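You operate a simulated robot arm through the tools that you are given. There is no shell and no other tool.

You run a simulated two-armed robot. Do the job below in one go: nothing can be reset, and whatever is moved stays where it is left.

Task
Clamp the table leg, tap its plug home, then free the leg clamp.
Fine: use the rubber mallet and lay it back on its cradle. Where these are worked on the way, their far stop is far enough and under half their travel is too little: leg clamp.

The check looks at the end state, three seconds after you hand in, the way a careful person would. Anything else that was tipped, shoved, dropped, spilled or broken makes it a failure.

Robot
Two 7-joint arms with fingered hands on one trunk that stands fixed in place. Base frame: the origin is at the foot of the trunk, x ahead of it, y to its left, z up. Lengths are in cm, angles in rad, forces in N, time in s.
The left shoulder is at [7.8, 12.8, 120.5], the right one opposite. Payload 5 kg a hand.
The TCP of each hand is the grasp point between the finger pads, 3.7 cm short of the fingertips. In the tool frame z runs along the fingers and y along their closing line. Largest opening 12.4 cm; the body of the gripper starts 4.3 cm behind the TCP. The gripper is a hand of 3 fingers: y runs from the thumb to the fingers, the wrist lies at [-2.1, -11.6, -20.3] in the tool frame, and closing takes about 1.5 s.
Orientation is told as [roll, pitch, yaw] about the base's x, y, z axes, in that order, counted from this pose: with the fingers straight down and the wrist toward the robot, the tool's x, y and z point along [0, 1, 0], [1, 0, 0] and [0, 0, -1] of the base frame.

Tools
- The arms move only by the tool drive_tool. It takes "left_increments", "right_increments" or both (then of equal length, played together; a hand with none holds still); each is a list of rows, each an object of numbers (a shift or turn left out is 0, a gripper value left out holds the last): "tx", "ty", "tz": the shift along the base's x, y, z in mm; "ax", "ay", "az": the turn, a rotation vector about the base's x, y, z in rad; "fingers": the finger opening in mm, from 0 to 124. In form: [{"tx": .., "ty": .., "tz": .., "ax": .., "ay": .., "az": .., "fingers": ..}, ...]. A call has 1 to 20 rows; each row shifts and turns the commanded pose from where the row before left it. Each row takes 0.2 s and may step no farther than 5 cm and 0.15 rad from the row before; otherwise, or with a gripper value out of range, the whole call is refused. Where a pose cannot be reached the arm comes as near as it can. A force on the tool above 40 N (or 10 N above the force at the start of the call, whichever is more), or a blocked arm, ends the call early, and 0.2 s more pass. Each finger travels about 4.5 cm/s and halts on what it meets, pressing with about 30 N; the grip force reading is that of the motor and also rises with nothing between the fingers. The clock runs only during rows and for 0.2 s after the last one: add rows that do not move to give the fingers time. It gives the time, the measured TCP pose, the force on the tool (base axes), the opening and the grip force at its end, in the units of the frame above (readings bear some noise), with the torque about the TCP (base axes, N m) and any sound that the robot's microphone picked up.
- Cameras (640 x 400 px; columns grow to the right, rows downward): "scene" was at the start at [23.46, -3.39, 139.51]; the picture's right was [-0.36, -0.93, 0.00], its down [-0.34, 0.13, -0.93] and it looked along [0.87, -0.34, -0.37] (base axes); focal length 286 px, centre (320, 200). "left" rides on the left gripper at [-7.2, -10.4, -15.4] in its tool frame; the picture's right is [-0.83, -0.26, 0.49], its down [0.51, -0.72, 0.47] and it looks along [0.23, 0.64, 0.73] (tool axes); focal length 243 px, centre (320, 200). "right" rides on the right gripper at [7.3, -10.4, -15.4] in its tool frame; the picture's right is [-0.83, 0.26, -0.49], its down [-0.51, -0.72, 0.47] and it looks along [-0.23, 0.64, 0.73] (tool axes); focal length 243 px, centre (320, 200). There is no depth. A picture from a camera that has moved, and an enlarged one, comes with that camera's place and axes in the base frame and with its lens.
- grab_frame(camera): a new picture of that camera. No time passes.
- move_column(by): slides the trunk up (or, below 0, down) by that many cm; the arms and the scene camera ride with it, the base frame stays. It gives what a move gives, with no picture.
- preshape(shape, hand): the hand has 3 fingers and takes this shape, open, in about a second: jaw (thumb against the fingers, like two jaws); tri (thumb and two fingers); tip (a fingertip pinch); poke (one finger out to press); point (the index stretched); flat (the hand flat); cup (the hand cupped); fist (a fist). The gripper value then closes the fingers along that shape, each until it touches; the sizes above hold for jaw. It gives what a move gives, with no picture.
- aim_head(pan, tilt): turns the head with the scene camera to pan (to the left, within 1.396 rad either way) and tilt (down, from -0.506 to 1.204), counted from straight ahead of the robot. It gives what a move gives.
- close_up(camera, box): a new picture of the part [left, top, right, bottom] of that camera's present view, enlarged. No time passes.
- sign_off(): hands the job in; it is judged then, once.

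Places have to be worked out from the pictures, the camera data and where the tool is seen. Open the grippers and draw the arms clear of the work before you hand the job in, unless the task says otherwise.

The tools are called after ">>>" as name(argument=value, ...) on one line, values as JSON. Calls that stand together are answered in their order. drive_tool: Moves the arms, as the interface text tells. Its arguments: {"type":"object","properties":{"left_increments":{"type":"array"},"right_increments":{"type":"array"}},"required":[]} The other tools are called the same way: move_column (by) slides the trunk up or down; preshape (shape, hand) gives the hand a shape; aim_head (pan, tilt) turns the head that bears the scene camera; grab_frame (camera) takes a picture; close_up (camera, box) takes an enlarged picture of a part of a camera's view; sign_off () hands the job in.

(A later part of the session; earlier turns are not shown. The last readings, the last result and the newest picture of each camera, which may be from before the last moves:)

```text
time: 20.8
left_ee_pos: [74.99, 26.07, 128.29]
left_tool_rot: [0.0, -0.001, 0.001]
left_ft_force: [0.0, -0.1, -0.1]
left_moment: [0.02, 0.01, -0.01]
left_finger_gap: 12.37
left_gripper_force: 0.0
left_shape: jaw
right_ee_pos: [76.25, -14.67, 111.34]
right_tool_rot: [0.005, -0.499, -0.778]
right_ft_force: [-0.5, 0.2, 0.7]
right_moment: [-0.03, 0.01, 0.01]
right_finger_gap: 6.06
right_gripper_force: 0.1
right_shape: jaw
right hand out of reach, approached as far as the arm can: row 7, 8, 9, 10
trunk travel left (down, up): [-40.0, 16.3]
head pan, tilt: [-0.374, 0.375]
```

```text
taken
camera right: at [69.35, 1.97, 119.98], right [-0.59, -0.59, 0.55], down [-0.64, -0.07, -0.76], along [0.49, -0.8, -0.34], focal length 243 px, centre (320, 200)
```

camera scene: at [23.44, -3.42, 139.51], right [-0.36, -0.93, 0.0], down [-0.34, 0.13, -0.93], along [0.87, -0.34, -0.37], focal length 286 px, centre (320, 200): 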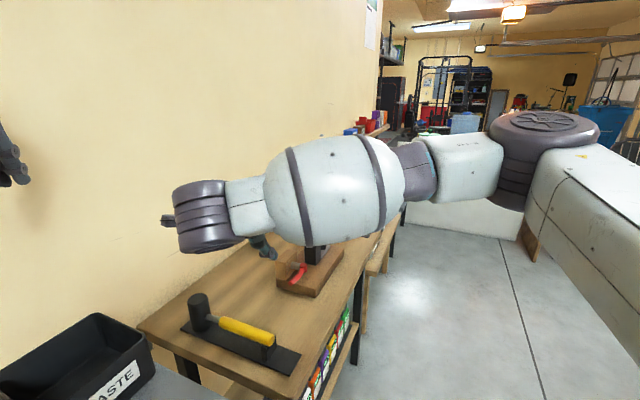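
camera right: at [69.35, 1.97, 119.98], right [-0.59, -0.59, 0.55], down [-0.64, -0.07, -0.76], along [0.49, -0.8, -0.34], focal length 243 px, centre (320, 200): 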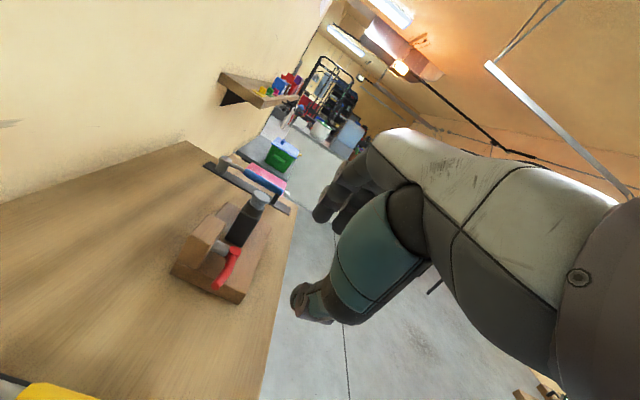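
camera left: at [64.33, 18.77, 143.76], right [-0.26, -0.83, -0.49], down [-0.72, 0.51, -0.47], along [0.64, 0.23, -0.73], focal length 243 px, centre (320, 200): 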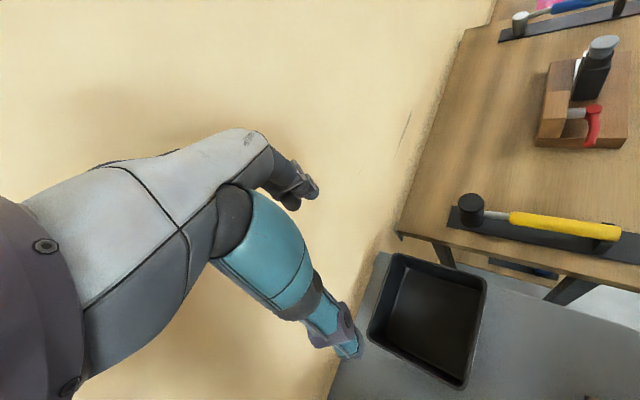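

The tilted pose hits the arm's limit at y≈-15: the wrist bends too far. I untilt it and instead lean the hand along the handle (wrist back toward the robot), then try to go further left above the handle.

>>> drive_tool(right_increments=[{"ax": 0.0885, "ay": 0.0885}, {"ax": 0.0885, "ay": 0.0885}, {"ax": 0.0885, "ay": 0.0885}, {"ax": 0.0885, "ay": 0.0885}, {"ax": 0.094, "ay": -0.094}, {"ax": 0.094, "ay": -0.094}, {"ax": 0.094, "ay": -0.094}, {"ty": 20}, {"ty": 20}, {"ty": 20}, {"tz": -10}, {}])

>>> grab_frame(camera="scene")

>>> grab_frame(camera="left")

>>> grab_frame(camera="right")

```text
time: 23.4
left_ee_pos: [75.01, 26.03, 128.41]
left_tool_rot: [-0.002, -0.001, 0.003]
left_ft_force: [-0.4, -0.1, 0.2]
left_moment: [-0.03, -0.02, 0.01]
left_finger_gap: 12.36
left_gripper_force: 0.0
left_shape: jaw
right_ee_pos: [76.14, -8.84, 110.18]
right_tool_rot: [0.408, -0.001, -0.78]
right_ft_force: [-0.4, -0.8, 0.5]
right_moment: [0.01, -0.01, -0.05]
right_finger_gap: 6.04
right_gripper_force: 0.0
right_shape: jaw
trunk travel left (down, up): [-40.0, 16.3]
head pan, tilt: [-0.374, 0.375]
```

```text
taken
camera scene: at [23.44, -3.41, 139.51], right [-0.36, -0.93, 0.0], down [-0.34, 0.13, -0.93], along [0.87, -0.34, -0.37], focal length 286 px, centre (320, 200)
```

scene: 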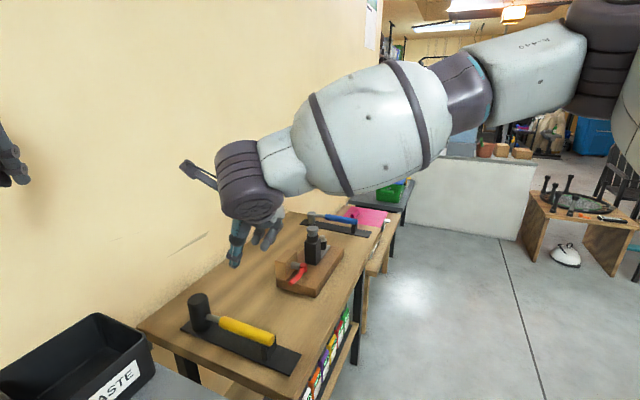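

```text
taken
camera left: at [64.33, 18.78, 143.76], right [-0.26, -0.83, -0.49], down [-0.72, 0.51, -0.47], along [0.64, 0.23, -0.73], focal length 243 px, centre (320, 200)
```

left: 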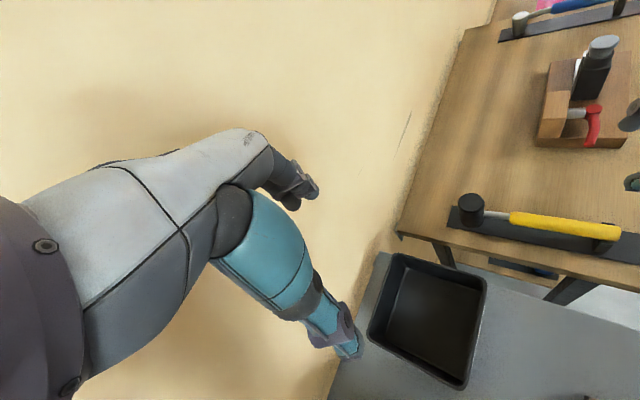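

```text
taken
camera right: at [68.95, -1.25, 127.15], right [-0.49, -0.86, 0.12], down [-0.71, 0.31, -0.64], along [0.51, -0.4, -0.76], focal length 243 px, centre (320, 200)
```

right: 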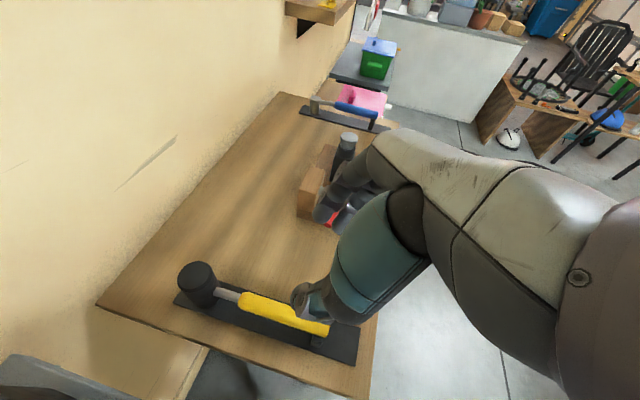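

The pose is now reached exactly. The handle axis (u-offset ≈59.5) lines up with the planned grasp point [78.8, -5.5, 85.8]; I lower to 10 cm short of the grasp and look again.

>>> drive_tool(right_increments=[{"tx": -3.4, "ty": 3.4}, {"tz": -36}, {"tz": -36}, {"tz": -36}, {"tz": -34}, {}])

>>> grab_frame(camera="right")

>>> close_up(camera="scene", box=[140, 220, 320, 390])

>>> close_up(camera="left", box=[440, 150, 640, 280])

```text
time: 24.8
left_ee_pos: [74.86, 26.12, 128.39]
left_tool_rot: [-0.002, 0.0, 0.001]
left_ft_force: [0.0, 0.5, 0.1]
left_moment: [0.01, 0.0, 0.03]
left_finger_gap: 12.35
left_gripper_force: 0.2
left_shape: jaw
right_ee_pos: [76.04, -9.0, 96.08]
right_tool_rot: [0.409, -0.007, -0.781]
right_ft_force: [-0.1, 0.6, 0.3]
right_moment: [-0.01, -0.04, 0.02]
right_finger_gap: 6.03
right_gripper_force: 0.1
right_shape: jaw
trunk travel left (down, up): [-40.0, 16.3]
head pan, tilt: [-0.374, 0.375]
```

```text
taken
camera right: at [68.91, -1.28, 113.21], right [-0.49, -0.86, 0.12], down [-0.71, 0.31, -0.64], along [0.51, -0.4, -0.76], focal length 243 px, centre (320, 200)
```

right: 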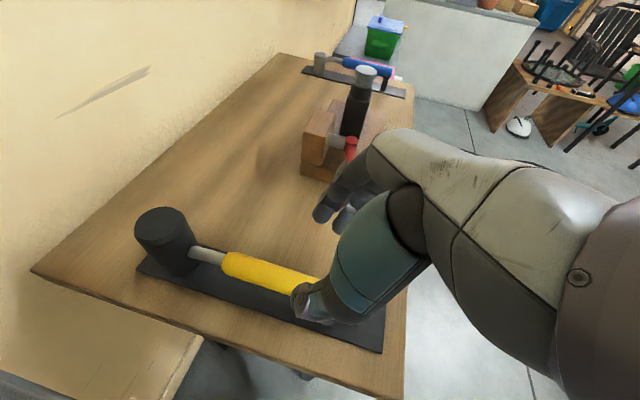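

```text
2.35 times, centred on (230, 305) of scene
camera zoom: at [23.35, -3.35, 139.53], right [-0.36, -0.93, 0.0], down [-0.34, 0.13, -0.93], along [0.87, -0.34, -0.37], focal length 674 px, centre (532, -47)
```

zoom: 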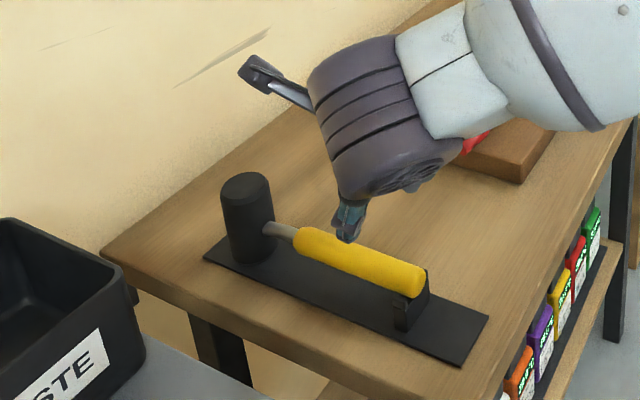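

```text
3.08 times, centred on (540, 215) of left
camera zoom: at [64.24, 18.84, 143.8], right [-0.26, -0.83, -0.49], down [-0.72, 0.51, -0.47], along [0.64, 0.23, -0.73], focal length 746 px, centre (-357, 154)
```

zoom: 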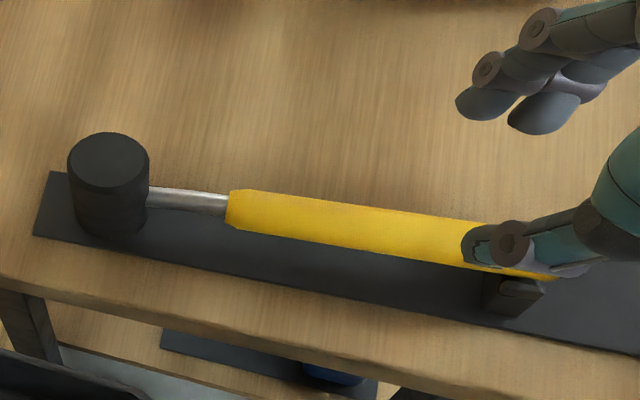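

Thumb and fingers straddle the handle line, about 7 mm too far to the right. I correct that and slide down along the tool axis to the grasp.

>>> drive_tool(right_increments=[{"tx": -5.3, "ty": 5.3}, {"tx": 5.8, "ty": 5.8, "tz": -18.8}, {"tx": 5.8, "ty": 5.8, "tz": -18.8}, {"tx": 5.8, "ty": 5.8, "tz": -18.8}, {"tx": 5.8, "ty": 5.8, "tz": -18.8}, {"tx": 5.8, "ty": 5.8, "tz": -18.8}, {}])

>>> grab_frame(camera="right")

>>> close_up(camera="left", box=[440, 150, 640, 280])

>>> close_up(camera="scene", box=[140, 220, 320, 390])

```text
time: 26.4
left_ee_pos: [74.96, 26.03, 128.4]
left_tool_rot: [-0.002, -0.001, 0.001]
left_ft_force: [-0.3, -0.5, 0.0]
left_moment: [0.0, 0.02, 0.04]
left_finger_gap: 12.37
left_gripper_force: 0.1
left_shape: jaw
right_ee_pos: [78.3, -5.15, 86.52]
right_tool_rot: [0.409, -0.006, -0.781]
right_ft_force: [-0.3, 0.2, 0.4]
right_moment: [-0.01, 0.01, 0.02]
right_finger_gap: 6.05
right_gripper_force: 0.0
right_shape: jaw
trunk travel left (down, up): [-40.0, 16.3]
head pan, tilt: [-0.374, 0.375]
```

```text
taken
camera right: at [71.2, 2.47, 103.57], right [-0.49, -0.86, 0.12], down [-0.71, 0.31, -0.64], along [0.51, -0.4, -0.76], focal length 243 px, centre (320, 200)
```

right: 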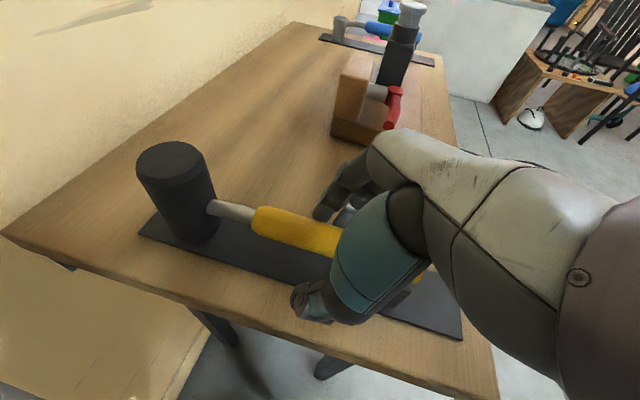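

```text
3.08 times, centred on (540, 215) of left
camera zoom: at [64.28, 18.83, 143.78], right [-0.26, -0.83, -0.49], down [-0.72, 0.51, -0.47], along [0.64, 0.23, -0.73], focal length 746 px, centre (-357, 154)
```

zoom: 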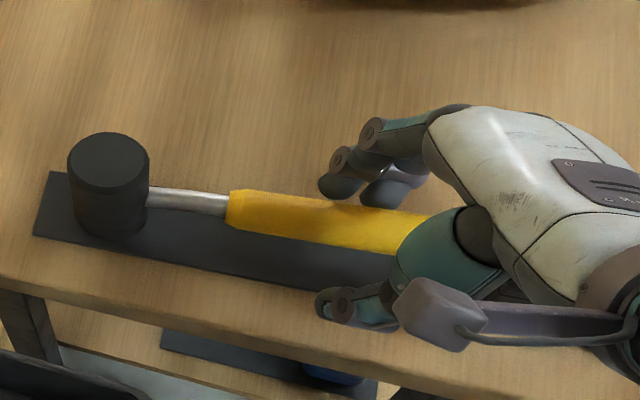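

```text
2.35 times, centred on (230, 305) of scene
camera zoom: at [23.39, -3.36, 139.53], right [-0.36, -0.93, 0.0], down [-0.34, 0.13, -0.93], along [0.87, -0.34, -0.37], focal length 674 px, centre (532, -47)
```

zoom: 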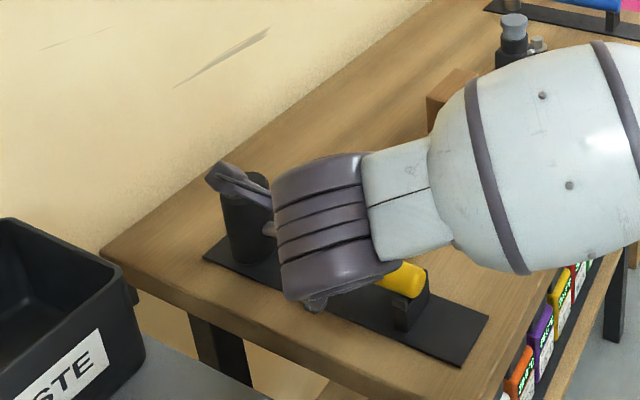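

The handle lies between thumb and fingers, well centred. I close the grip and give it time.

>>> drive_tool(right_increments=[{"fingers": 40}, {"fingers": 30}, {"fingers": 15}, {"fingers": 0}, {}, {}, {}, {}, {}])

>>> grab_frame(camera="right")

>>> close_up(camera="left", box=[440, 150, 640, 280])

```text
time: 28.4
left_ee_pos: [74.97, 26.05, 128.37]
left_tool_rot: [-0.001, 0.003, 0.001]
left_ft_force: [-0.3, 0.1, 0.4]
left_moment: [0.0, 0.0, -0.02]
left_finger_gap: 12.35
left_gripper_force: 0.1
left_shape: jaw
right_ee_pos: [78.35, -5.2, 86.41]
right_tool_rot: [0.407, -0.002, -0.778]
right_ft_force: [0.1, 1.2, -0.3]
right_moment: [0.01, -0.02, -0.05]
right_finger_gap: 1.5
right_gripper_force: 29.9
right_shape: jaw
trunk travel left (down, up): [-40.0, 16.3]
head pan, tilt: [-0.374, 0.375]
```

```text
taken
camera right: at [71.25, 2.45, 103.51], right [-0.49, -0.86, 0.12], down [-0.71, 0.31, -0.64], along [0.51, -0.4, -0.76], focal length 243 px, centre (320, 200)
```

right: 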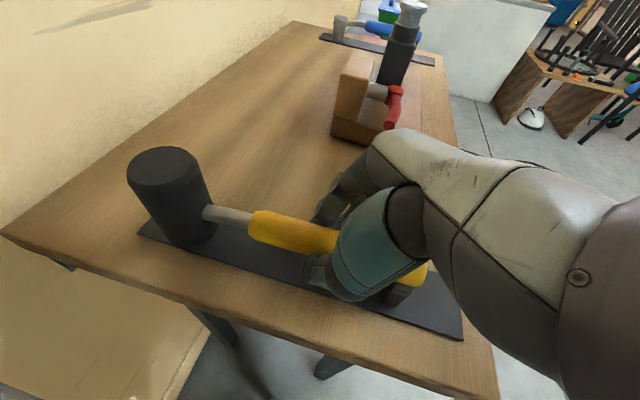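

```text
3.08 times, centred on (540, 215) of left
camera zoom: at [64.38, 18.8, 143.73], right [-0.26, -0.83, -0.49], down [-0.72, 0.51, -0.47], along [0.64, 0.23, -0.73], focal length 746 px, centre (-357, 154)
```

zoom: 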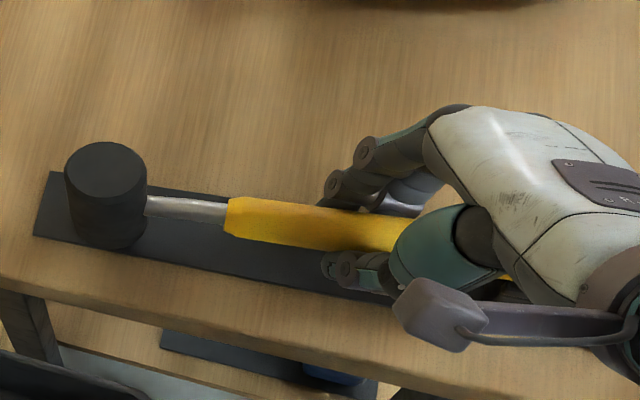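

The grip holds at 30 N with the fingers wrapped around the handle. I lift slowly by 2 cm and check that the mallet comes up level.

>>> drive_tool(right_increments=[{"tz": 5}, {"tz": 5}, {"tz": 10}, {}])

>>> grab_frame(camera="right")

>>> close_up(camera="left", box=[440, 150, 640, 280])

>>> close_up(camera="scene", box=[140, 220, 320, 390])

```text
time: 29.4
left_ee_pos: [75.0, 25.98, 128.29]
left_tool_rot: [-0.001, 0.001, 0.0]
left_ft_force: [0.0, -0.2, 0.3]
left_moment: [0.0, 0.01, 0.02]
left_finger_gap: 12.37
left_gripper_force: 0.0
left_shape: jaw
right_ee_pos: [78.29, -5.18, 88.37]
right_tool_rot: [0.409, -0.002, -0.781]
right_ft_force: [0.4, -0.7, -2.4]
right_moment: [-0.08, 0.01, -0.06]
right_finger_gap: 1.48
right_gripper_force: 30.0
right_shape: jaw
trunk travel left (down, up): [-40.0, 16.3]
head pan, tilt: [-0.374, 0.375]
```

```text
taken
camera right: at [71.21, 2.49, 105.49], right [-0.49, -0.86, 0.12], down [-0.71, 0.31, -0.64], along [0.51, -0.4, -0.76], focal length 243 px, centre (320, 200)
```

right: 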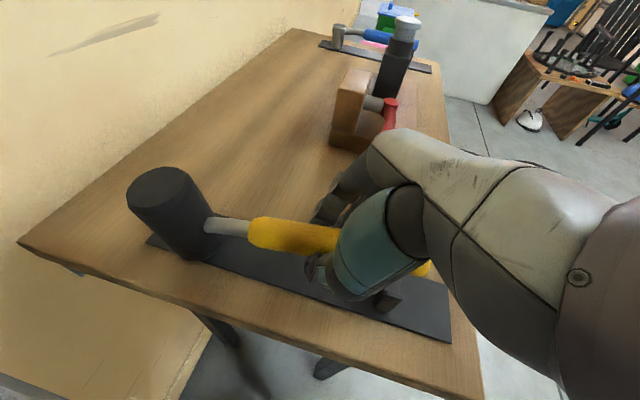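

```text
3.08 times, centred on (540, 215) of left
camera zoom: at [64.39, 18.79, 143.73], right [-0.26, -0.83, -0.49], down [-0.72, 0.51, -0.47], along [0.64, 0.23, -0.73], focal length 746 px, centre (-357, 154)
```

zoom: 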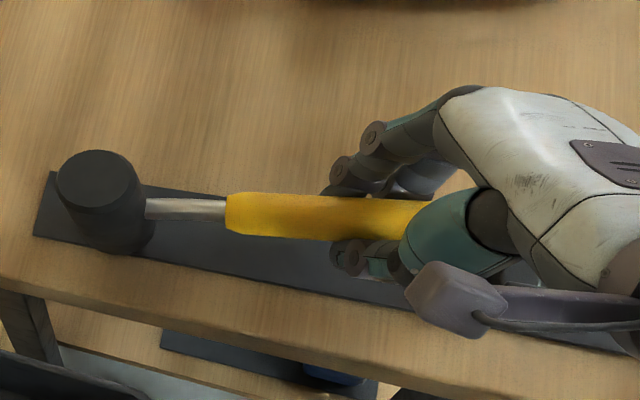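

```text
2.35 times, centred on (230, 305) of scene
camera zoom: at [23.5, -3.4, 139.5], right [-0.36, -0.93, 0.0], down [-0.34, 0.13, -0.93], along [0.87, -0.34, -0.37], focal length 674 px, centre (532, -47)
```

zoom: 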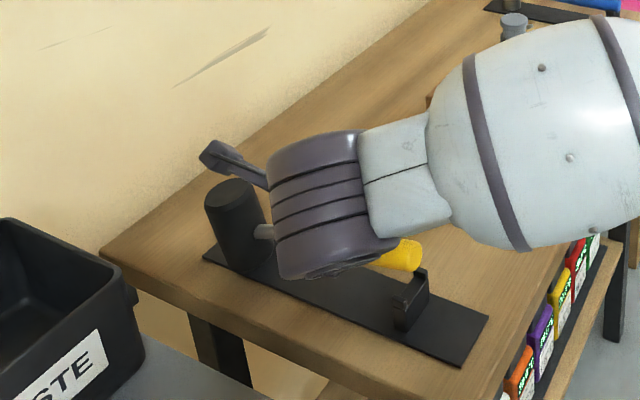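

The grip's too far back: the head stayed on the plate while the handle pivoted in the pads. I set it back down, open, and slide 5 cm toward the head so the mallet is balanced.

>>> drive_tool(right_increments=[{"tz": -8}, {"tz": -7}, {"tz": -5}, {}])

>>> close_up(camera="left", box=[440, 150, 640, 280])

>>> close_up(camera="scene", box=[140, 220, 320, 390])

```text
time: 30.4
left_ee_pos: [75.03, 26.08, 128.32]
left_tool_rot: [0.0, 0.0, 0.002]
left_ft_force: [-0.7, 0.2, 0.3]
left_moment: [-0.01, -0.01, 0.01]
left_finger_gap: 12.38
left_gripper_force: 0.1
left_shape: jaw
right_ee_pos: [78.13, -5.04, 86.68]
right_tool_rot: [0.41, -0.001, -0.781]
right_ft_force: [-1.1, -1.4, 0.4]
right_moment: [0.12, -0.16, -0.14]
right_finger_gap: 1.5
right_gripper_force: 29.7
right_shape: jaw
trunk travel left (down, up): [-40.0, 16.3]
head pan, tilt: [-0.374, 0.375]
```

```text
3.08 times, centred on (540, 215) of left
camera zoom: at [64.33, 18.77, 143.76], right [-0.26, -0.83, -0.49], down [-0.72, 0.51, -0.47], along [0.64, 0.23, -0.73], focal length 746 px, centre (-357, 154)
```

zoom: 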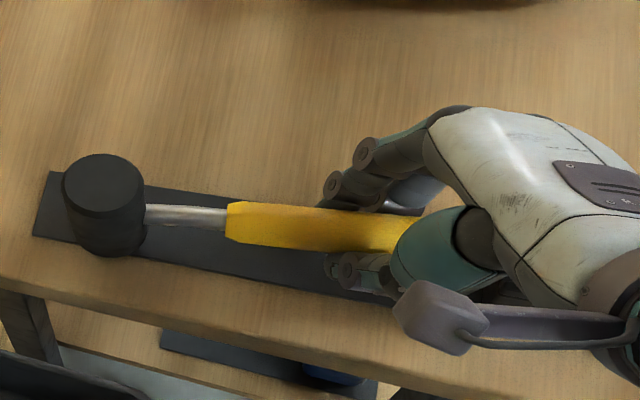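

```text
2.35 times, centred on (230, 305) of scene
camera zoom: at [23.44, -3.42, 139.51], right [-0.36, -0.93, 0.0], down [-0.34, 0.13, -0.93], along [0.87, -0.34, -0.37], focal length 674 px, centre (532, -47)
```

zoom: 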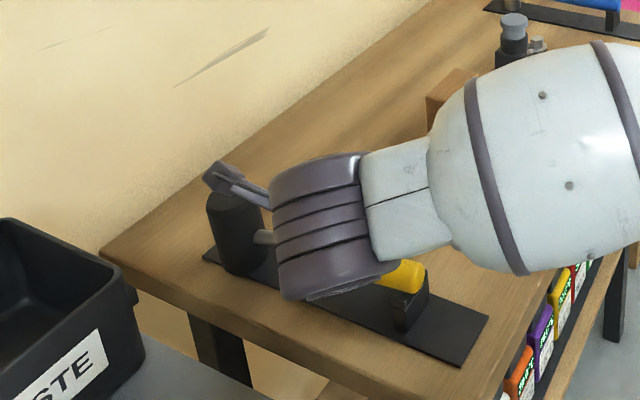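

The mallet sits back in the fork, its head about 1 cm off to the left, still on the plate. I open the fingers and look before sliding forward.

>>> drive_tool(right_increments=[{"fingers": 25}, {"fingers": 35}, {"fingers": 45}, {"fingers": 60}, {}, {}])

>>> close_up(camera="left", box=[440, 150, 640, 280])

>>> grab_frame(camera="right")

>>> close_up(camera="scene", box=[140, 220, 320, 390])

```text
time: 31.8
left_ee_pos: [74.95, 26.07, 128.26]
left_tool_rot: [0.001, -0.001, 0.003]
left_ft_force: [-0.3, -0.1, 0.9]
left_moment: [0.01, 0.02, 0.03]
left_finger_gap: 12.38
left_gripper_force: 0.0
left_shape: jaw
right_ee_pos: [78.3, -5.1, 86.64]
right_tool_rot: [0.41, -0.003, -0.78]
right_ft_force: [-0.8, -0.3, 0.1]
right_moment: [0.02, 0.01, 0.0]
right_finger_gap: 5.96
right_gripper_force: 0.1
right_shape: jaw
trunk travel left (down, up): [-40.0, 16.3]
head pan, tilt: [-0.374, 0.375]
```

```text
3.08 times, centred on (540, 215) of left
camera zoom: at [64.35, 18.79, 143.75], right [-0.26, -0.83, -0.49], down [-0.72, 0.51, -0.47], along [0.64, 0.23, -0.73], focal length 746 px, centre (-357, 154)
```

zoom: 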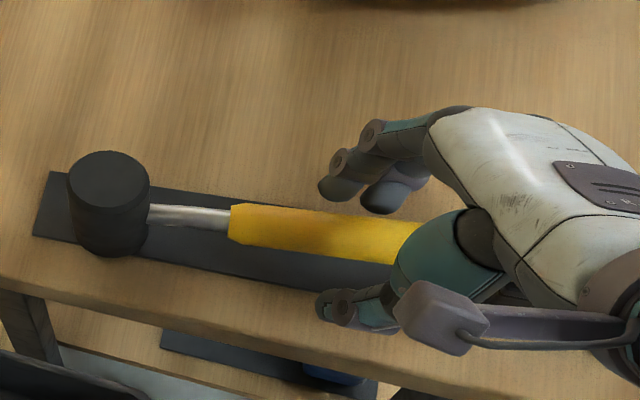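

```text
taken
camera right: at [71.09, 2.59, 103.7], right [-0.49, -0.86, 0.12], down [-0.71, 0.31, -0.64], along [0.51, -0.4, -0.76], focal length 243 px, centre (320, 200)
```

right: 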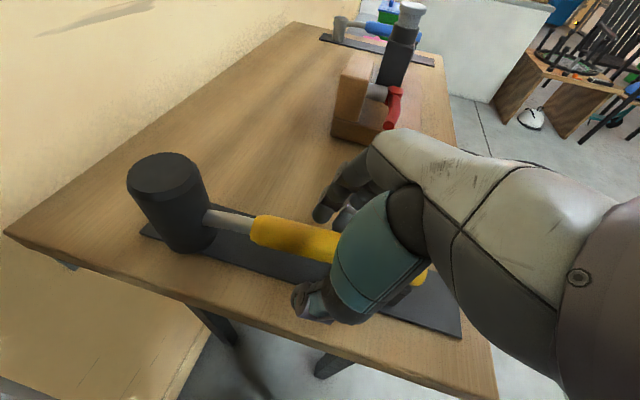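

```text
2.35 times, centred on (230, 305) of scene
camera zoom: at [23.46, -3.4, 139.51], right [-0.36, -0.93, 0.0], down [-0.34, 0.13, -0.93], along [0.87, -0.34, -0.37], focal length 674 px, centre (532, -47)
```

zoom: 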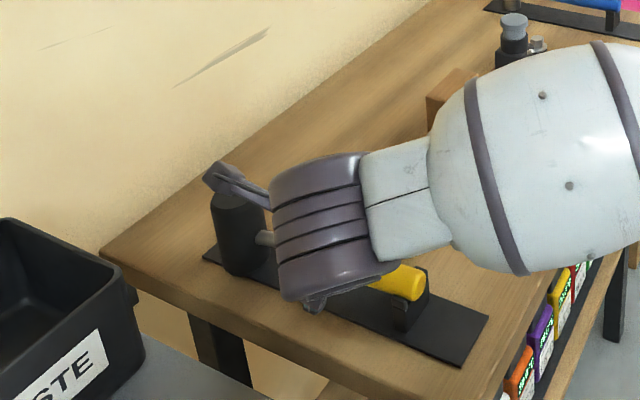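

The head stands upright again at about [86.9, 4.5], the handle turned roughly 3° from before. I slide the open hand 5 cm toward the head, matching that small turn.

>>> drive_tool(right_increments=[{"tx": 11, "ty": 12, "az": 0.02}, {"tx": 11, "ty": 12, "az": 0.02}, {"tx": 11, "ty": 12, "az": 0.01}, {}])

>>> close_up(camera="left", box=[440, 150, 640, 280])

>>> grab_frame(camera="right")

```text
time: 32.8
left_ee_pos: [75.01, 26.04, 128.36]
left_tool_rot: [0.0, 0.002, 0.001]
left_ft_force: [0.0, -1.0, -1.3]
left_moment: [-0.01, -0.02, -0.01]
left_finger_gap: 12.36
left_gripper_force: 0.1
left_shape: jaw
right_ee_pos: [80.25, -4.42, 87.43]
right_tool_rot: [0.41, -0.002, -0.728]
right_ft_force: [-0.9, -0.6, -0.1]
right_moment: [0.02, 0.01, 0.04]
right_finger_gap: 5.94
right_gripper_force: 0.1
right_shape: jaw
right hand out of reach, approached as far as the arm can: row 1, 2, 3
trunk travel left (down, up): [-40.0, 16.3]
head pan, tilt: [-0.374, 0.375]
```

```text
3.08 times, centred on (540, 215) of left
camera zoom: at [64.36, 18.8, 143.74], right [-0.26, -0.83, -0.49], down [-0.72, 0.51, -0.47], along [0.64, 0.23, -0.73], focal length 746 px, centre (-357, 154)
```

zoom: 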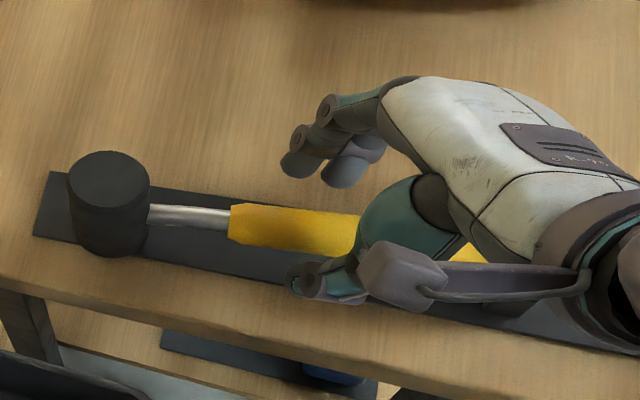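

```text
taken
camera right: at [72.81, 2.8, 104.53], right [-0.44, -0.89, 0.12], down [-0.72, 0.27, -0.64], along [0.53, -0.37, -0.76], focal length 243 px, centre (320, 200)
```

right: 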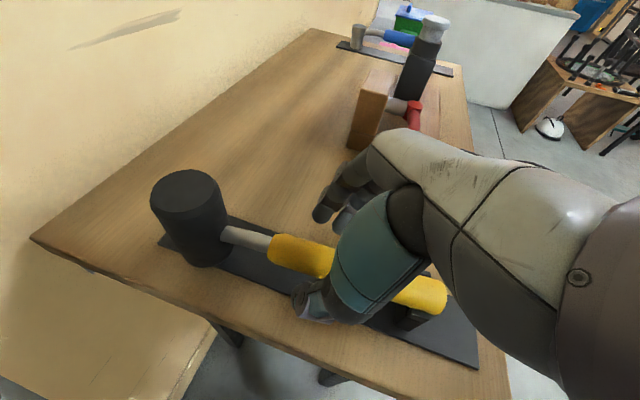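

The arm runs out of wrist bend here at [80.3, -4.4]. Raising the trunk lets the forearm come down more steeply, so I raise it 15 cm (the open hand rises straight off the handle) and come down again.

>>> move_column(by=15)

>>> drive_tool(right_increments=[{"tx": 6, "ty": 14}, {"tx": 6, "ty": 14}, {"tz": -20}, {"tz": -20}, {"tz": -20}, {}])

>>> grab_frame(camera="right")

>>> close_up(camera="scene", box=[100, 200, 400, 399])

```text
time: 34.5
left_ee_pos: [75.02, 26.11, 143.09]
left_tool_rot: [0.0, 0.005, 0.002]
left_ft_force: [1.1, 0.7, -0.7]
left_moment: [-0.01, 0.03, -0.01]
left_finger_gap: 12.37
left_gripper_force: 0.0
left_shape: jaw
right_ee_pos: [81.05, -4.67, 128.95]
right_tool_rot: [0.634, -0.246, -0.755]
right_ft_force: [0.0, 0.1, -0.6]
right_moment: [0.02, -0.02, 0.0]
right_finger_gap: 5.94
right_gripper_force: 0.0
right_shape: jaw
trunk travel left (down, up): [-55.0, 1.3]
head pan, tilt: [-0.374, 0.375]
```

```text
time: 35.9
left_ee_pos: [74.89, 25.98, 143.35]
left_tool_rot: [0.0, 0.0, 0.001]
left_ft_force: [0.0, -0.2, 0.5]
left_moment: [0.0, 0.05, -0.02]
left_finger_gap: 12.4
left_gripper_force: 0.1
left_shape: jaw
right_ee_pos: [80.72, -5.49, 123.46]
right_tool_rot: [0.637, -0.248, -0.756]
right_ft_force: [0.2, -0.2, 0.3]
right_moment: [-0.01, 0.01, -0.04]
right_finger_gap: 5.94
right_gripper_force: 0.1
right_shape: jaw
right hand out of reach, approached as far as the arm can: row 1, 2, 4, 5
trunk travel left (down, up): [-55.0, 1.3]
head pan, tilt: [-0.374, 0.375]
```

```text
taken
camera right: at [67.99, 1.77, 137.17], right [-0.45, -0.89, -0.03], down [-0.48, 0.27, -0.84], along [0.75, -0.37, -0.55], focal length 243 px, centre (320, 200)
```

right: 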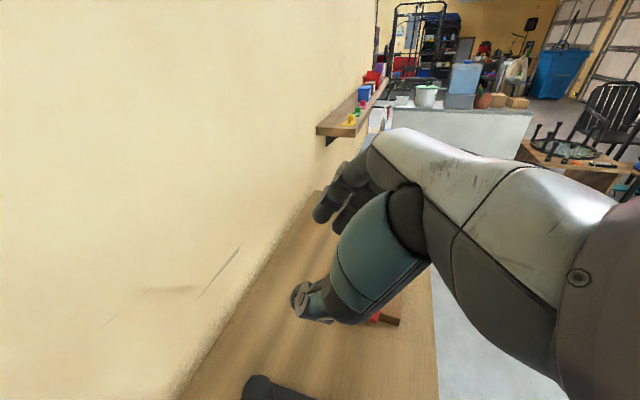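

```text
2.01 times, centred on (250, 300) of scene
camera zoom: at [13.5, -3.39, 157.43], right [-0.36, -0.93, 0.0], down [-0.34, 0.13, -0.93], along [0.87, -0.34, -0.37], focal length 575 px, centre (461, -0)
```

zoom: 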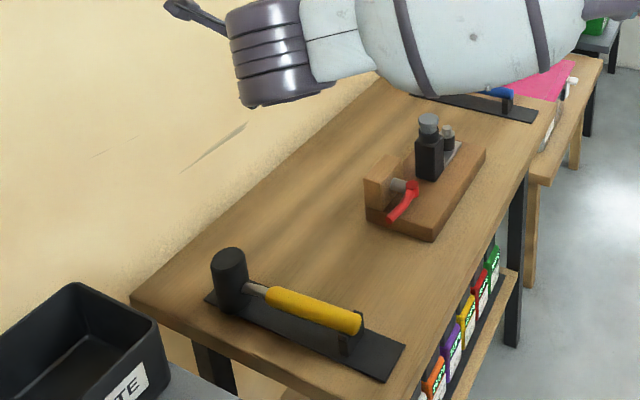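

Raising the trunk also carried the shoulders back by about 10 cm (the head camera moved from x 23.5 to 13.5), which makes reach worse. I take the right hand clear of the bench and bring the trunk back down.

>>> drive_tool(right_increments=[{"tx": -20, "ty": -30, "tz": 10}, {"tx": -20, "ty": -35}, {"tx": -20, "ty": -35}, {"tx": -20, "ty": -35}, {"tx": -20, "ty": -35}, {"tx": -20, "ty": -35}, {"tx": -20, "ty": -35}, {"tx": -10, "ty": -35}, {"tz": 10}])

>>> move_column(by=-15)

>>> grab_frame(camera="scene")

```text
time: 37.9
left_ee_pos: [74.98, 26.18, 143.31]
left_tool_rot: [-0.001, 0.001, 0.001]
left_ft_force: [0.1, 1.1, -0.8]
left_moment: [-0.07, 0.0, 0.0]
left_finger_gap: 12.4
left_gripper_force: 0.0
left_shape: jaw
right_ee_pos: [65.95, -32.95, 125.48]
right_tool_rot: [0.636, -0.249, -0.756]
right_ft_force: [-0.1, 0.2, 0.2]
right_moment: [-0.05, 0.0, 0.0]
right_finger_gap: 5.97
right_gripper_force: 0.0
right_shape: jaw
trunk travel left (down, up): [-55.0, 1.3]
head pan, tilt: [-0.374, 0.375]
```

```text
time: 39.7
left_ee_pos: [74.8, 26.19, 128.42]
left_tool_rot: [-0.002, -0.001, 0.002]
left_ft_force: [0.2, -0.1, -0.5]
left_moment: [0.02, -0.01, 0.03]
left_finger_gap: 12.35
left_gripper_force: 0.0
left_shape: jaw
right_ee_pos: [65.69, -32.92, 110.51]
right_tool_rot: [0.637, -0.247, -0.756]
right_ft_force: [0.1, 0.5, -0.1]
right_moment: [0.02, -0.04, 0.0]
right_finger_gap: 5.95
right_gripper_force: 0.0
right_shape: jaw
trunk travel left (down, up): [-40.0, 16.3]
head pan, tilt: [-0.374, 0.375]
```

```text
taken
camera scene: at [23.46, -3.37, 139.51], right [-0.36, -0.93, 0.0], down [-0.34, 0.13, -0.93], along [0.87, -0.34, -0.37], focal length 286 px, centre (320, 200)
```

scene: 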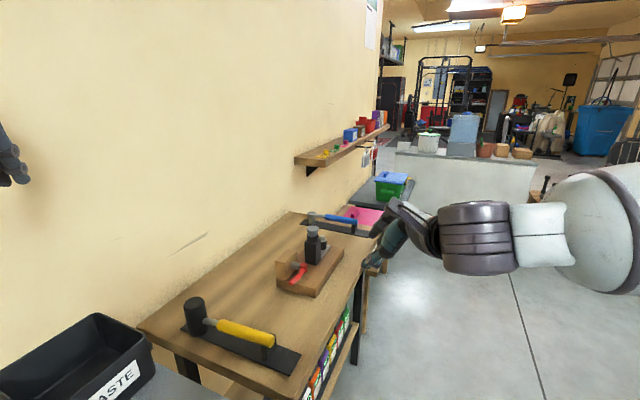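

Back at the original height. I try lowering the trunk 10 cm instead, to see whether the shoulders come forward.

>>> move_column(by=-10)

>>> grab_frame(camera="scene")

```text
time: 41.0
left_ee_pos: [74.76, 26.06, 118.44]
left_tool_rot: [-0.001, 0.0, 0.002]
left_ft_force: [-0.1, 0.0, 0.3]
left_moment: [-0.01, -0.02, -0.04]
left_finger_gap: 12.38
left_gripper_force: 0.0
left_shape: jaw
right_ee_pos: [65.87, -32.78, 100.47]
right_tool_rot: [0.637, -0.249, -0.756]
right_ft_force: [0.3, 0.8, -0.2]
right_moment: [0.0, -0.02, -0.04]
right_finger_gap: 5.96
right_gripper_force: 0.0
right_shape: jaw
trunk travel left (down, up): [-30.0, 26.3]
head pan, tilt: [-0.374, 0.375]
```

```text
taken
camera scene: at [25.85, -3.39, 129.38], right [-0.36, -0.93, 0.0], down [-0.34, 0.13, -0.93], along [0.87, -0.34, -0.37], focal length 286 px, centre (320, 200)
```

scene: 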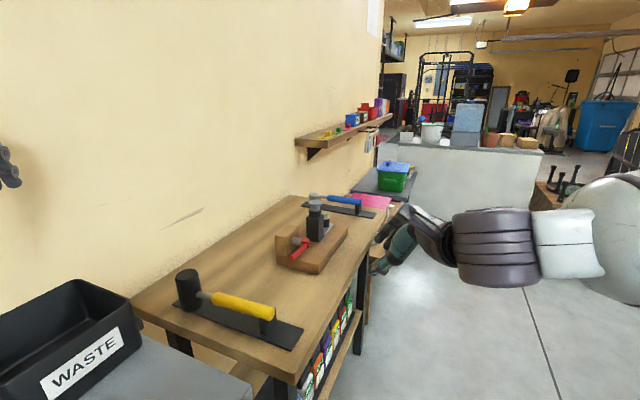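

Lowering brought the shoulders about 2.4 cm forward. I fix the hand's tilt (lean along the handle 0.5 rad, no side tilt) and try the spot above the front of the handle from this trunk height.

>>> drive_tool(right_increments=[{"tz": 40, "ax": 0.085, "ay": 0.09}, {"tz": 35, "ax": 0.085, "ay": 0.09}, {"ax": -0.1, "ay": 0.094, "ty": 20}, {"tx": 19, "ty": 39}, {"tx": 19, "ty": 39}, {"tx": 19, "ty": 39}, {"tx": 19, "ty": 39}, {"tx": 20, "ty": 39}, {"tx": 20, "ty": 39}, {"tx": 20, "ty": 39}, {}])

>>> grab_frame(camera="scene")

>>> grab_frame(camera="right")

```text
time: 43.4
left_ee_pos: [74.77, 26.18, 118.46]
left_tool_rot: [0.001, 0.0, 0.002]
left_ft_force: [-1.1, 0.2, 0.6]
left_moment: [0.01, -0.02, 0.03]
left_finger_gap: 12.39
left_gripper_force: 0.0
left_shape: jaw
right_ee_pos: [79.0, -3.44, 107.85]
right_tool_rot: [0.503, -0.001, -0.757]
right_ft_force: [-0.3, -0.8, 0.9]
right_moment: [-0.04, -0.01, 0.01]
right_finger_gap: 5.97
right_gripper_force: 0.1
right_shape: jaw
trunk travel left (down, up): [-30.0, 26.3]
head pan, tilt: [-0.374, 0.375]
```

```text
taken
camera scene: at [25.76, -3.42, 129.4], right [-0.36, -0.93, 0.0], down [-0.34, 0.13, -0.93], along [0.87, -0.34, -0.36], focal length 286 px, centre (320, 200)
```

scene: 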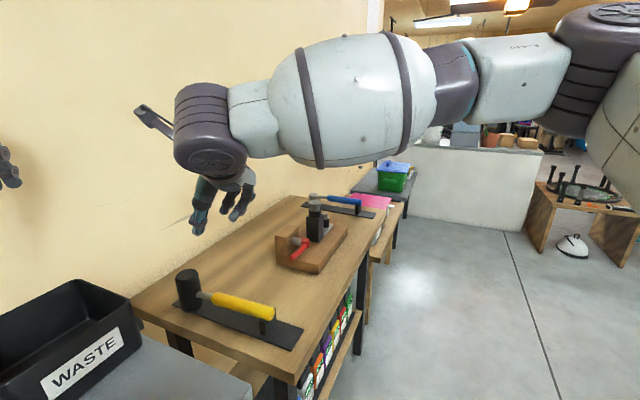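

```text
taken
camera right: at [70.69, 2.82, 124.81], right [-0.47, -0.88, 0.03], down [-0.67, 0.34, -0.66], along [0.57, -0.33, -0.75], focal length 243 px, centre (320, 200)
```

right: 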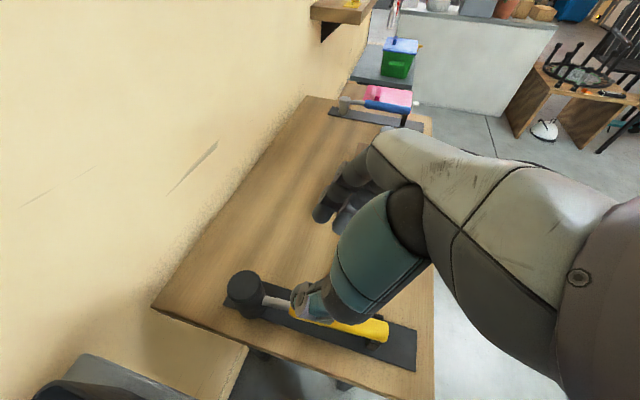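

The pose is reached with room to spare. I descend straight to just above the handle and check alignment.

>>> drive_tool(right_increments=[{"tx": 4, "ty": -3, "tz": -37}, {"tz": -37}, {"tz": -37}, {"tz": -37}, {}])

>>> close_up(camera="left", box=[440, 150, 640, 280])

>>> close_up(camera="scene", box=[140, 220, 320, 390])

>>> grab_frame(camera="right")

```text
time: 44.6
left_ee_pos: [74.75, 26.11, 118.46]
left_tool_rot: [-0.003, -0.001, 0.002]
left_ft_force: [-0.1, -0.7, 1.1]
left_moment: [-0.02, -0.02, 0.01]
left_finger_gap: 12.36
left_gripper_force: 0.0
left_shape: jaw
right_ee_pos: [79.6, -3.74, 93.06]
right_tool_rot: [0.5, -0.003, -0.757]
right_ft_force: [-0.5, 0.3, -0.1]
right_moment: [-0.02, 0.0, 0.03]
right_finger_gap: 6.02
right_gripper_force: 0.0
right_shape: jaw
trunk travel left (down, up): [-30.0, 26.3]
head pan, tilt: [-0.374, 0.375]
```

```text
3.08 times, centred on (540, 215) of left
camera zoom: at [64.16, 18.81, 133.86], right [-0.26, -0.83, -0.49], down [-0.72, 0.51, -0.47], along [0.64, 0.23, -0.73], focal length 746 px, centre (-357, 154)
```

zoom: 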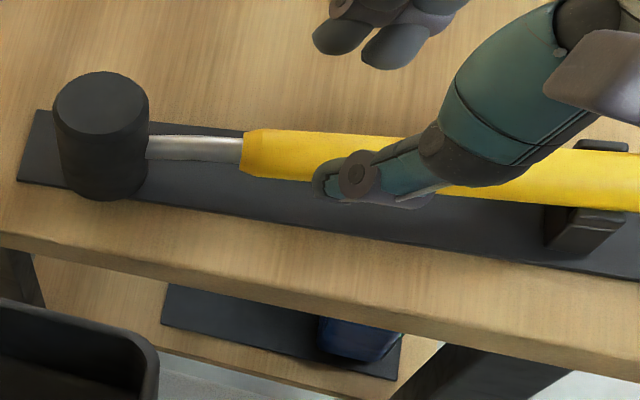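

```text
2.35 times, centred on (230, 305) of scene
camera zoom: at [25.79, -3.36, 129.4], right [-0.36, -0.93, 0.0], down [-0.34, 0.13, -0.93], along [0.87, -0.34, -0.36], focal length 674 px, centre (532, -47)
```

zoom: 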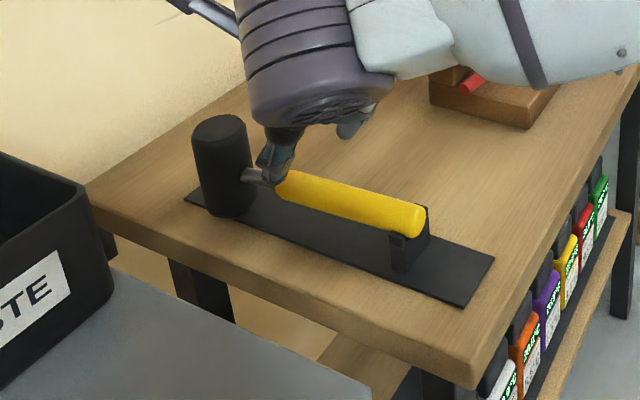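

```text
taken
camera right: at [71.3, 2.61, 110.12], right [-0.47, -0.88, 0.03], down [-0.67, 0.34, -0.66], along [0.57, -0.33, -0.75], focal length 243 px, centre (320, 200)
```

right: 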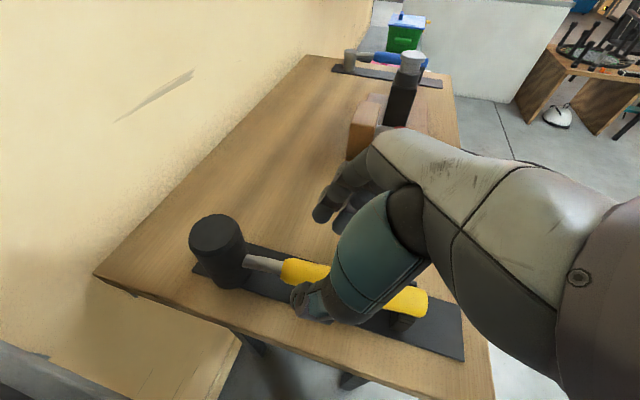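

Both views agree: head top at [87.3, 5.0, 90], handle axis at about 47.6°, and the hand is centred to within 2 mm. I slide down to the grasp about 8 cm behind the head.

>>> drive_tool(right_increments=[{"tx": 4.8, "ty": 6, "tz": -16.8, "az": 0.02}, {"tx": 4.8, "ty": 6, "tz": -16.8}, {"tx": 4.8, "ty": 6, "tz": -16.8}, {"tx": 4.8, "ty": 6, "tz": -16.8}, {}])

>>> close_up(camera="left", box=[440, 150, 640, 280])

>>> grab_frame(camera="right")

```text
time: 45.8
left_ee_pos: [74.66, 26.11, 118.5]
left_tool_rot: [-0.003, -0.001, 0.004]
left_ft_force: [0.0, -0.4, 0.1]
left_moment: [-0.03, -0.03, 0.01]
left_finger_gap: 12.37
left_gripper_force: 0.1
left_shape: jaw
right_ee_pos: [81.53, -1.82, 86.16]
right_tool_rot: [0.5, -0.001, -0.737]
right_ft_force: [-0.8, 0.4, 0.1]
right_moment: [-0.04, 0.0, 0.0]
right_finger_gap: 5.98
right_gripper_force: 0.1
right_shape: jaw
trunk travel left (down, up): [-30.0, 26.3]
head pan, tilt: [-0.374, 0.375]
```

```text
3.08 times, centred on (540, 215) of left
camera zoom: at [64.19, 18.82, 133.84], right [-0.26, -0.83, -0.49], down [-0.72, 0.51, -0.47], along [0.64, 0.23, -0.73], focal length 746 px, centre (-357, 154)
```

zoom: 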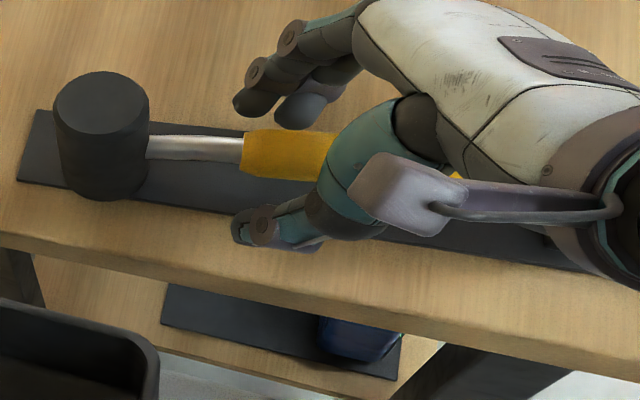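

```text
taken
camera right: at [73.12, 4.44, 103.22], right [-0.45, -0.89, 0.03], down [-0.68, 0.32, -0.66], along [0.57, -0.32, -0.75], focal length 243 px, centre (320, 200)
```

right: 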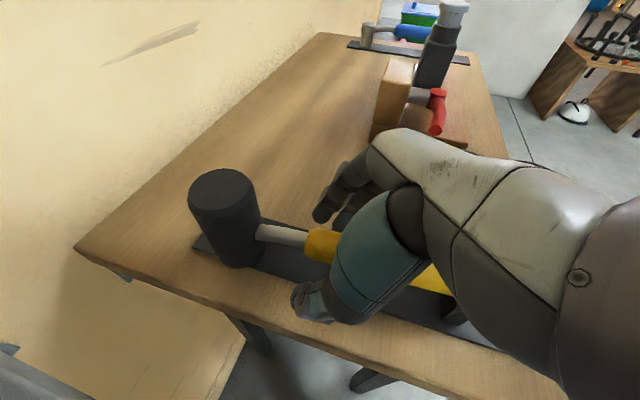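

The handle front sits between thumb and fingers. I close the grip.

>>> drive_tool(right_increments=[{"fingers": 40}, {"fingers": 30}, {"fingers": 15}, {"fingers": 0}, {}, {}, {}, {}, {}])

>>> drive_tool(right_increments=[{"tz": 5}, {"tz": 7}, {"tz": 8}, {}])

>>> close_up(camera="left", box=[440, 150, 640, 280])

>>> grab_frame(camera="right")

>>> close_up(camera="scene", box=[140, 220, 320, 390])

```text
time: 47.8
left_ee_pos: [75.0, 26.06, 118.32]
left_tool_rot: [0.0, 0.001, 0.003]
left_ft_force: [0.4, -0.3, 0.5]
left_moment: [0.01, -0.04, 0.03]
left_finger_gap: 12.37
left_gripper_force: 0.0
left_shape: jaw
right_ee_pos: [81.66, -1.8, 86.03]
right_tool_rot: [0.499, 0.0, -0.737]
right_ft_force: [-0.7, 0.5, -0.6]
right_moment: [0.01, 0.01, -0.04]
right_finger_gap: 1.13
right_gripper_force: 29.6
right_shape: jaw
trunk travel left (down, up): [-30.0, 26.3]
head pan, tilt: [-0.374, 0.375]
```

```text
time: 48.8
left_ee_pos: [74.94, 26.09, 118.44]
left_tool_rot: [0.001, 0.0, 0.001]
left_ft_force: [-0.2, -0.6, 0.1]
left_moment: [0.02, 0.04, -0.02]
left_finger_gap: 12.38
left_gripper_force: 0.0
left_shape: jaw
right_ee_pos: [81.84, -1.68, 88.14]
right_tool_rot: [0.499, 0.0, -0.735]
right_ft_force: [-0.3, 0.5, -3.4]
right_moment: [-0.12, 0.1, 0.03]
right_finger_gap: 1.13
right_gripper_force: 30.0
right_shape: jaw
right hand out of reach, approached as far as the arm can: row 3
trunk travel left (down, up): [-30.0, 26.3]
head pan, tilt: [-0.374, 0.375]
```

```text
3.08 times, centred on (540, 215) of left
camera zoom: at [64.33, 18.77, 133.76], right [-0.26, -0.83, -0.49], down [-0.72, 0.51, -0.47], along [0.64, 0.23, -0.73], focal length 746 px, centre (-357, 154)
```

zoom: 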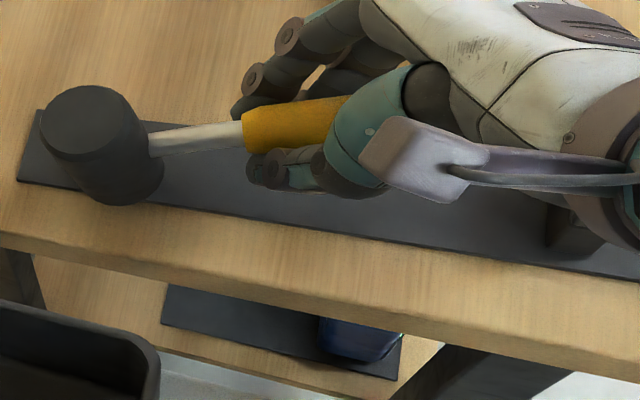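

```text
taken
camera right: at [73.37, 4.33, 105.17], right [-0.45, -0.89, 0.04], down [-0.68, 0.32, -0.66], along [0.57, -0.32, -0.75], focal length 243 px, centre (320, 200)
```

right: 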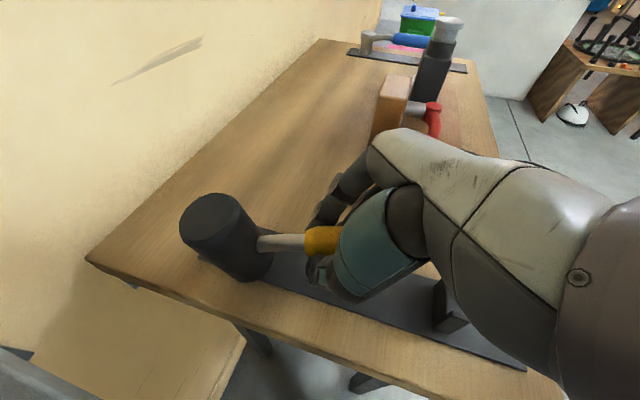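

```text
2.35 times, centred on (230, 305) of scene
camera zoom: at [25.96, -3.4, 129.35], right [-0.36, -0.93, 0.0], down [-0.34, 0.13, -0.93], along [0.87, -0.34, -0.37], focal length 674 px, centre (532, -47)
```

zoom: 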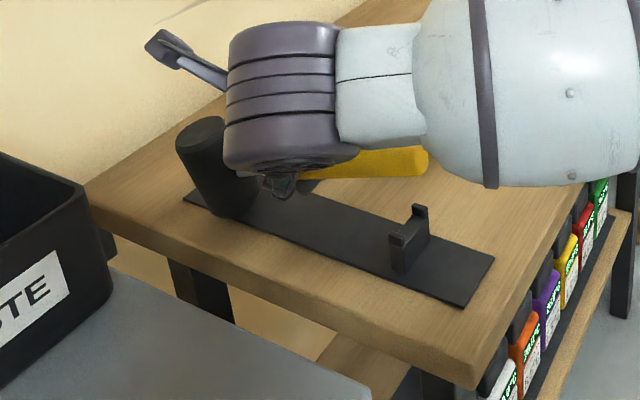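

It still pivots: the head is heavy and stays on the plate. Pinching the handle won't carry a blow, so I set it back down and will instead take hold of the mallet's head itself, with the palm just behind it above the handle.

>>> drive_tool(right_increments=[{"tx": -1, "ty": -1, "tz": -7}, {"tx": -1, "tz": -7}, {"tz": -6}, {}, {}])

>>> close_up(camera="scene", box=[140, 220, 320, 390])

>>> close_up(camera="left", box=[440, 150, 640, 280])

```text
time: 50.0
left_ee_pos: [74.79, 25.96, 118.41]
left_tool_rot: [-0.001, 0.002, 0.001]
left_ft_force: [0.2, 0.2, -0.9]
left_moment: [-0.01, -0.02, -0.05]
left_finger_gap: 12.38
left_gripper_force: 0.1
left_shape: jaw
right_ee_pos: [81.42, -1.97, 86.32]
right_tool_rot: [0.498, 0.0, -0.736]
right_ft_force: [-1.0, -2.7, 5.2]
right_moment: [0.18, -0.17, -0.08]
right_finger_gap: 1.15
right_gripper_force: 29.9
right_shape: jaw
trunk travel left (down, up): [-30.0, 26.3]
head pan, tilt: [-0.374, 0.375]
```

```text
2.35 times, centred on (230, 305) of scene
camera zoom: at [25.84, -3.43, 129.38], right [-0.36, -0.93, 0.0], down [-0.34, 0.13, -0.93], along [0.87, -0.34, -0.37], focal length 674 px, centre (532, -47)
```

zoom: 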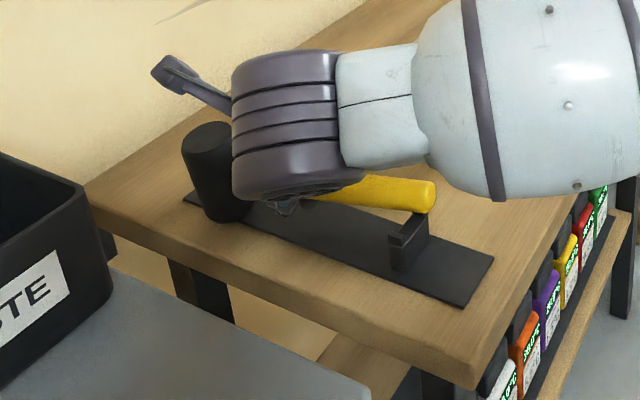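

```text
3.08 times, centred on (540, 215) of left
camera zoom: at [64.22, 18.73, 133.83], right [-0.26, -0.83, -0.49], down [-0.72, 0.51, -0.47], along [0.64, 0.23, -0.73], focal length 746 px, centre (-357, 154)
```

zoom: 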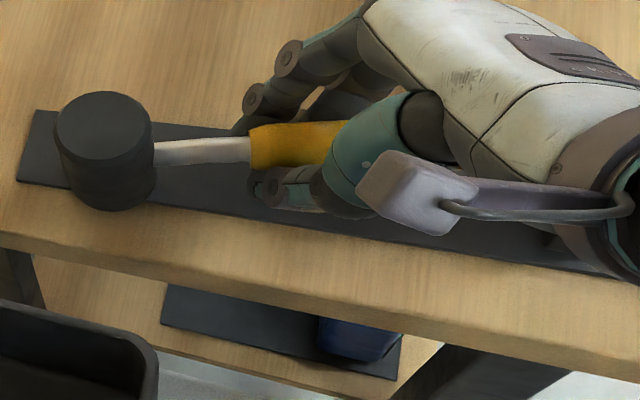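

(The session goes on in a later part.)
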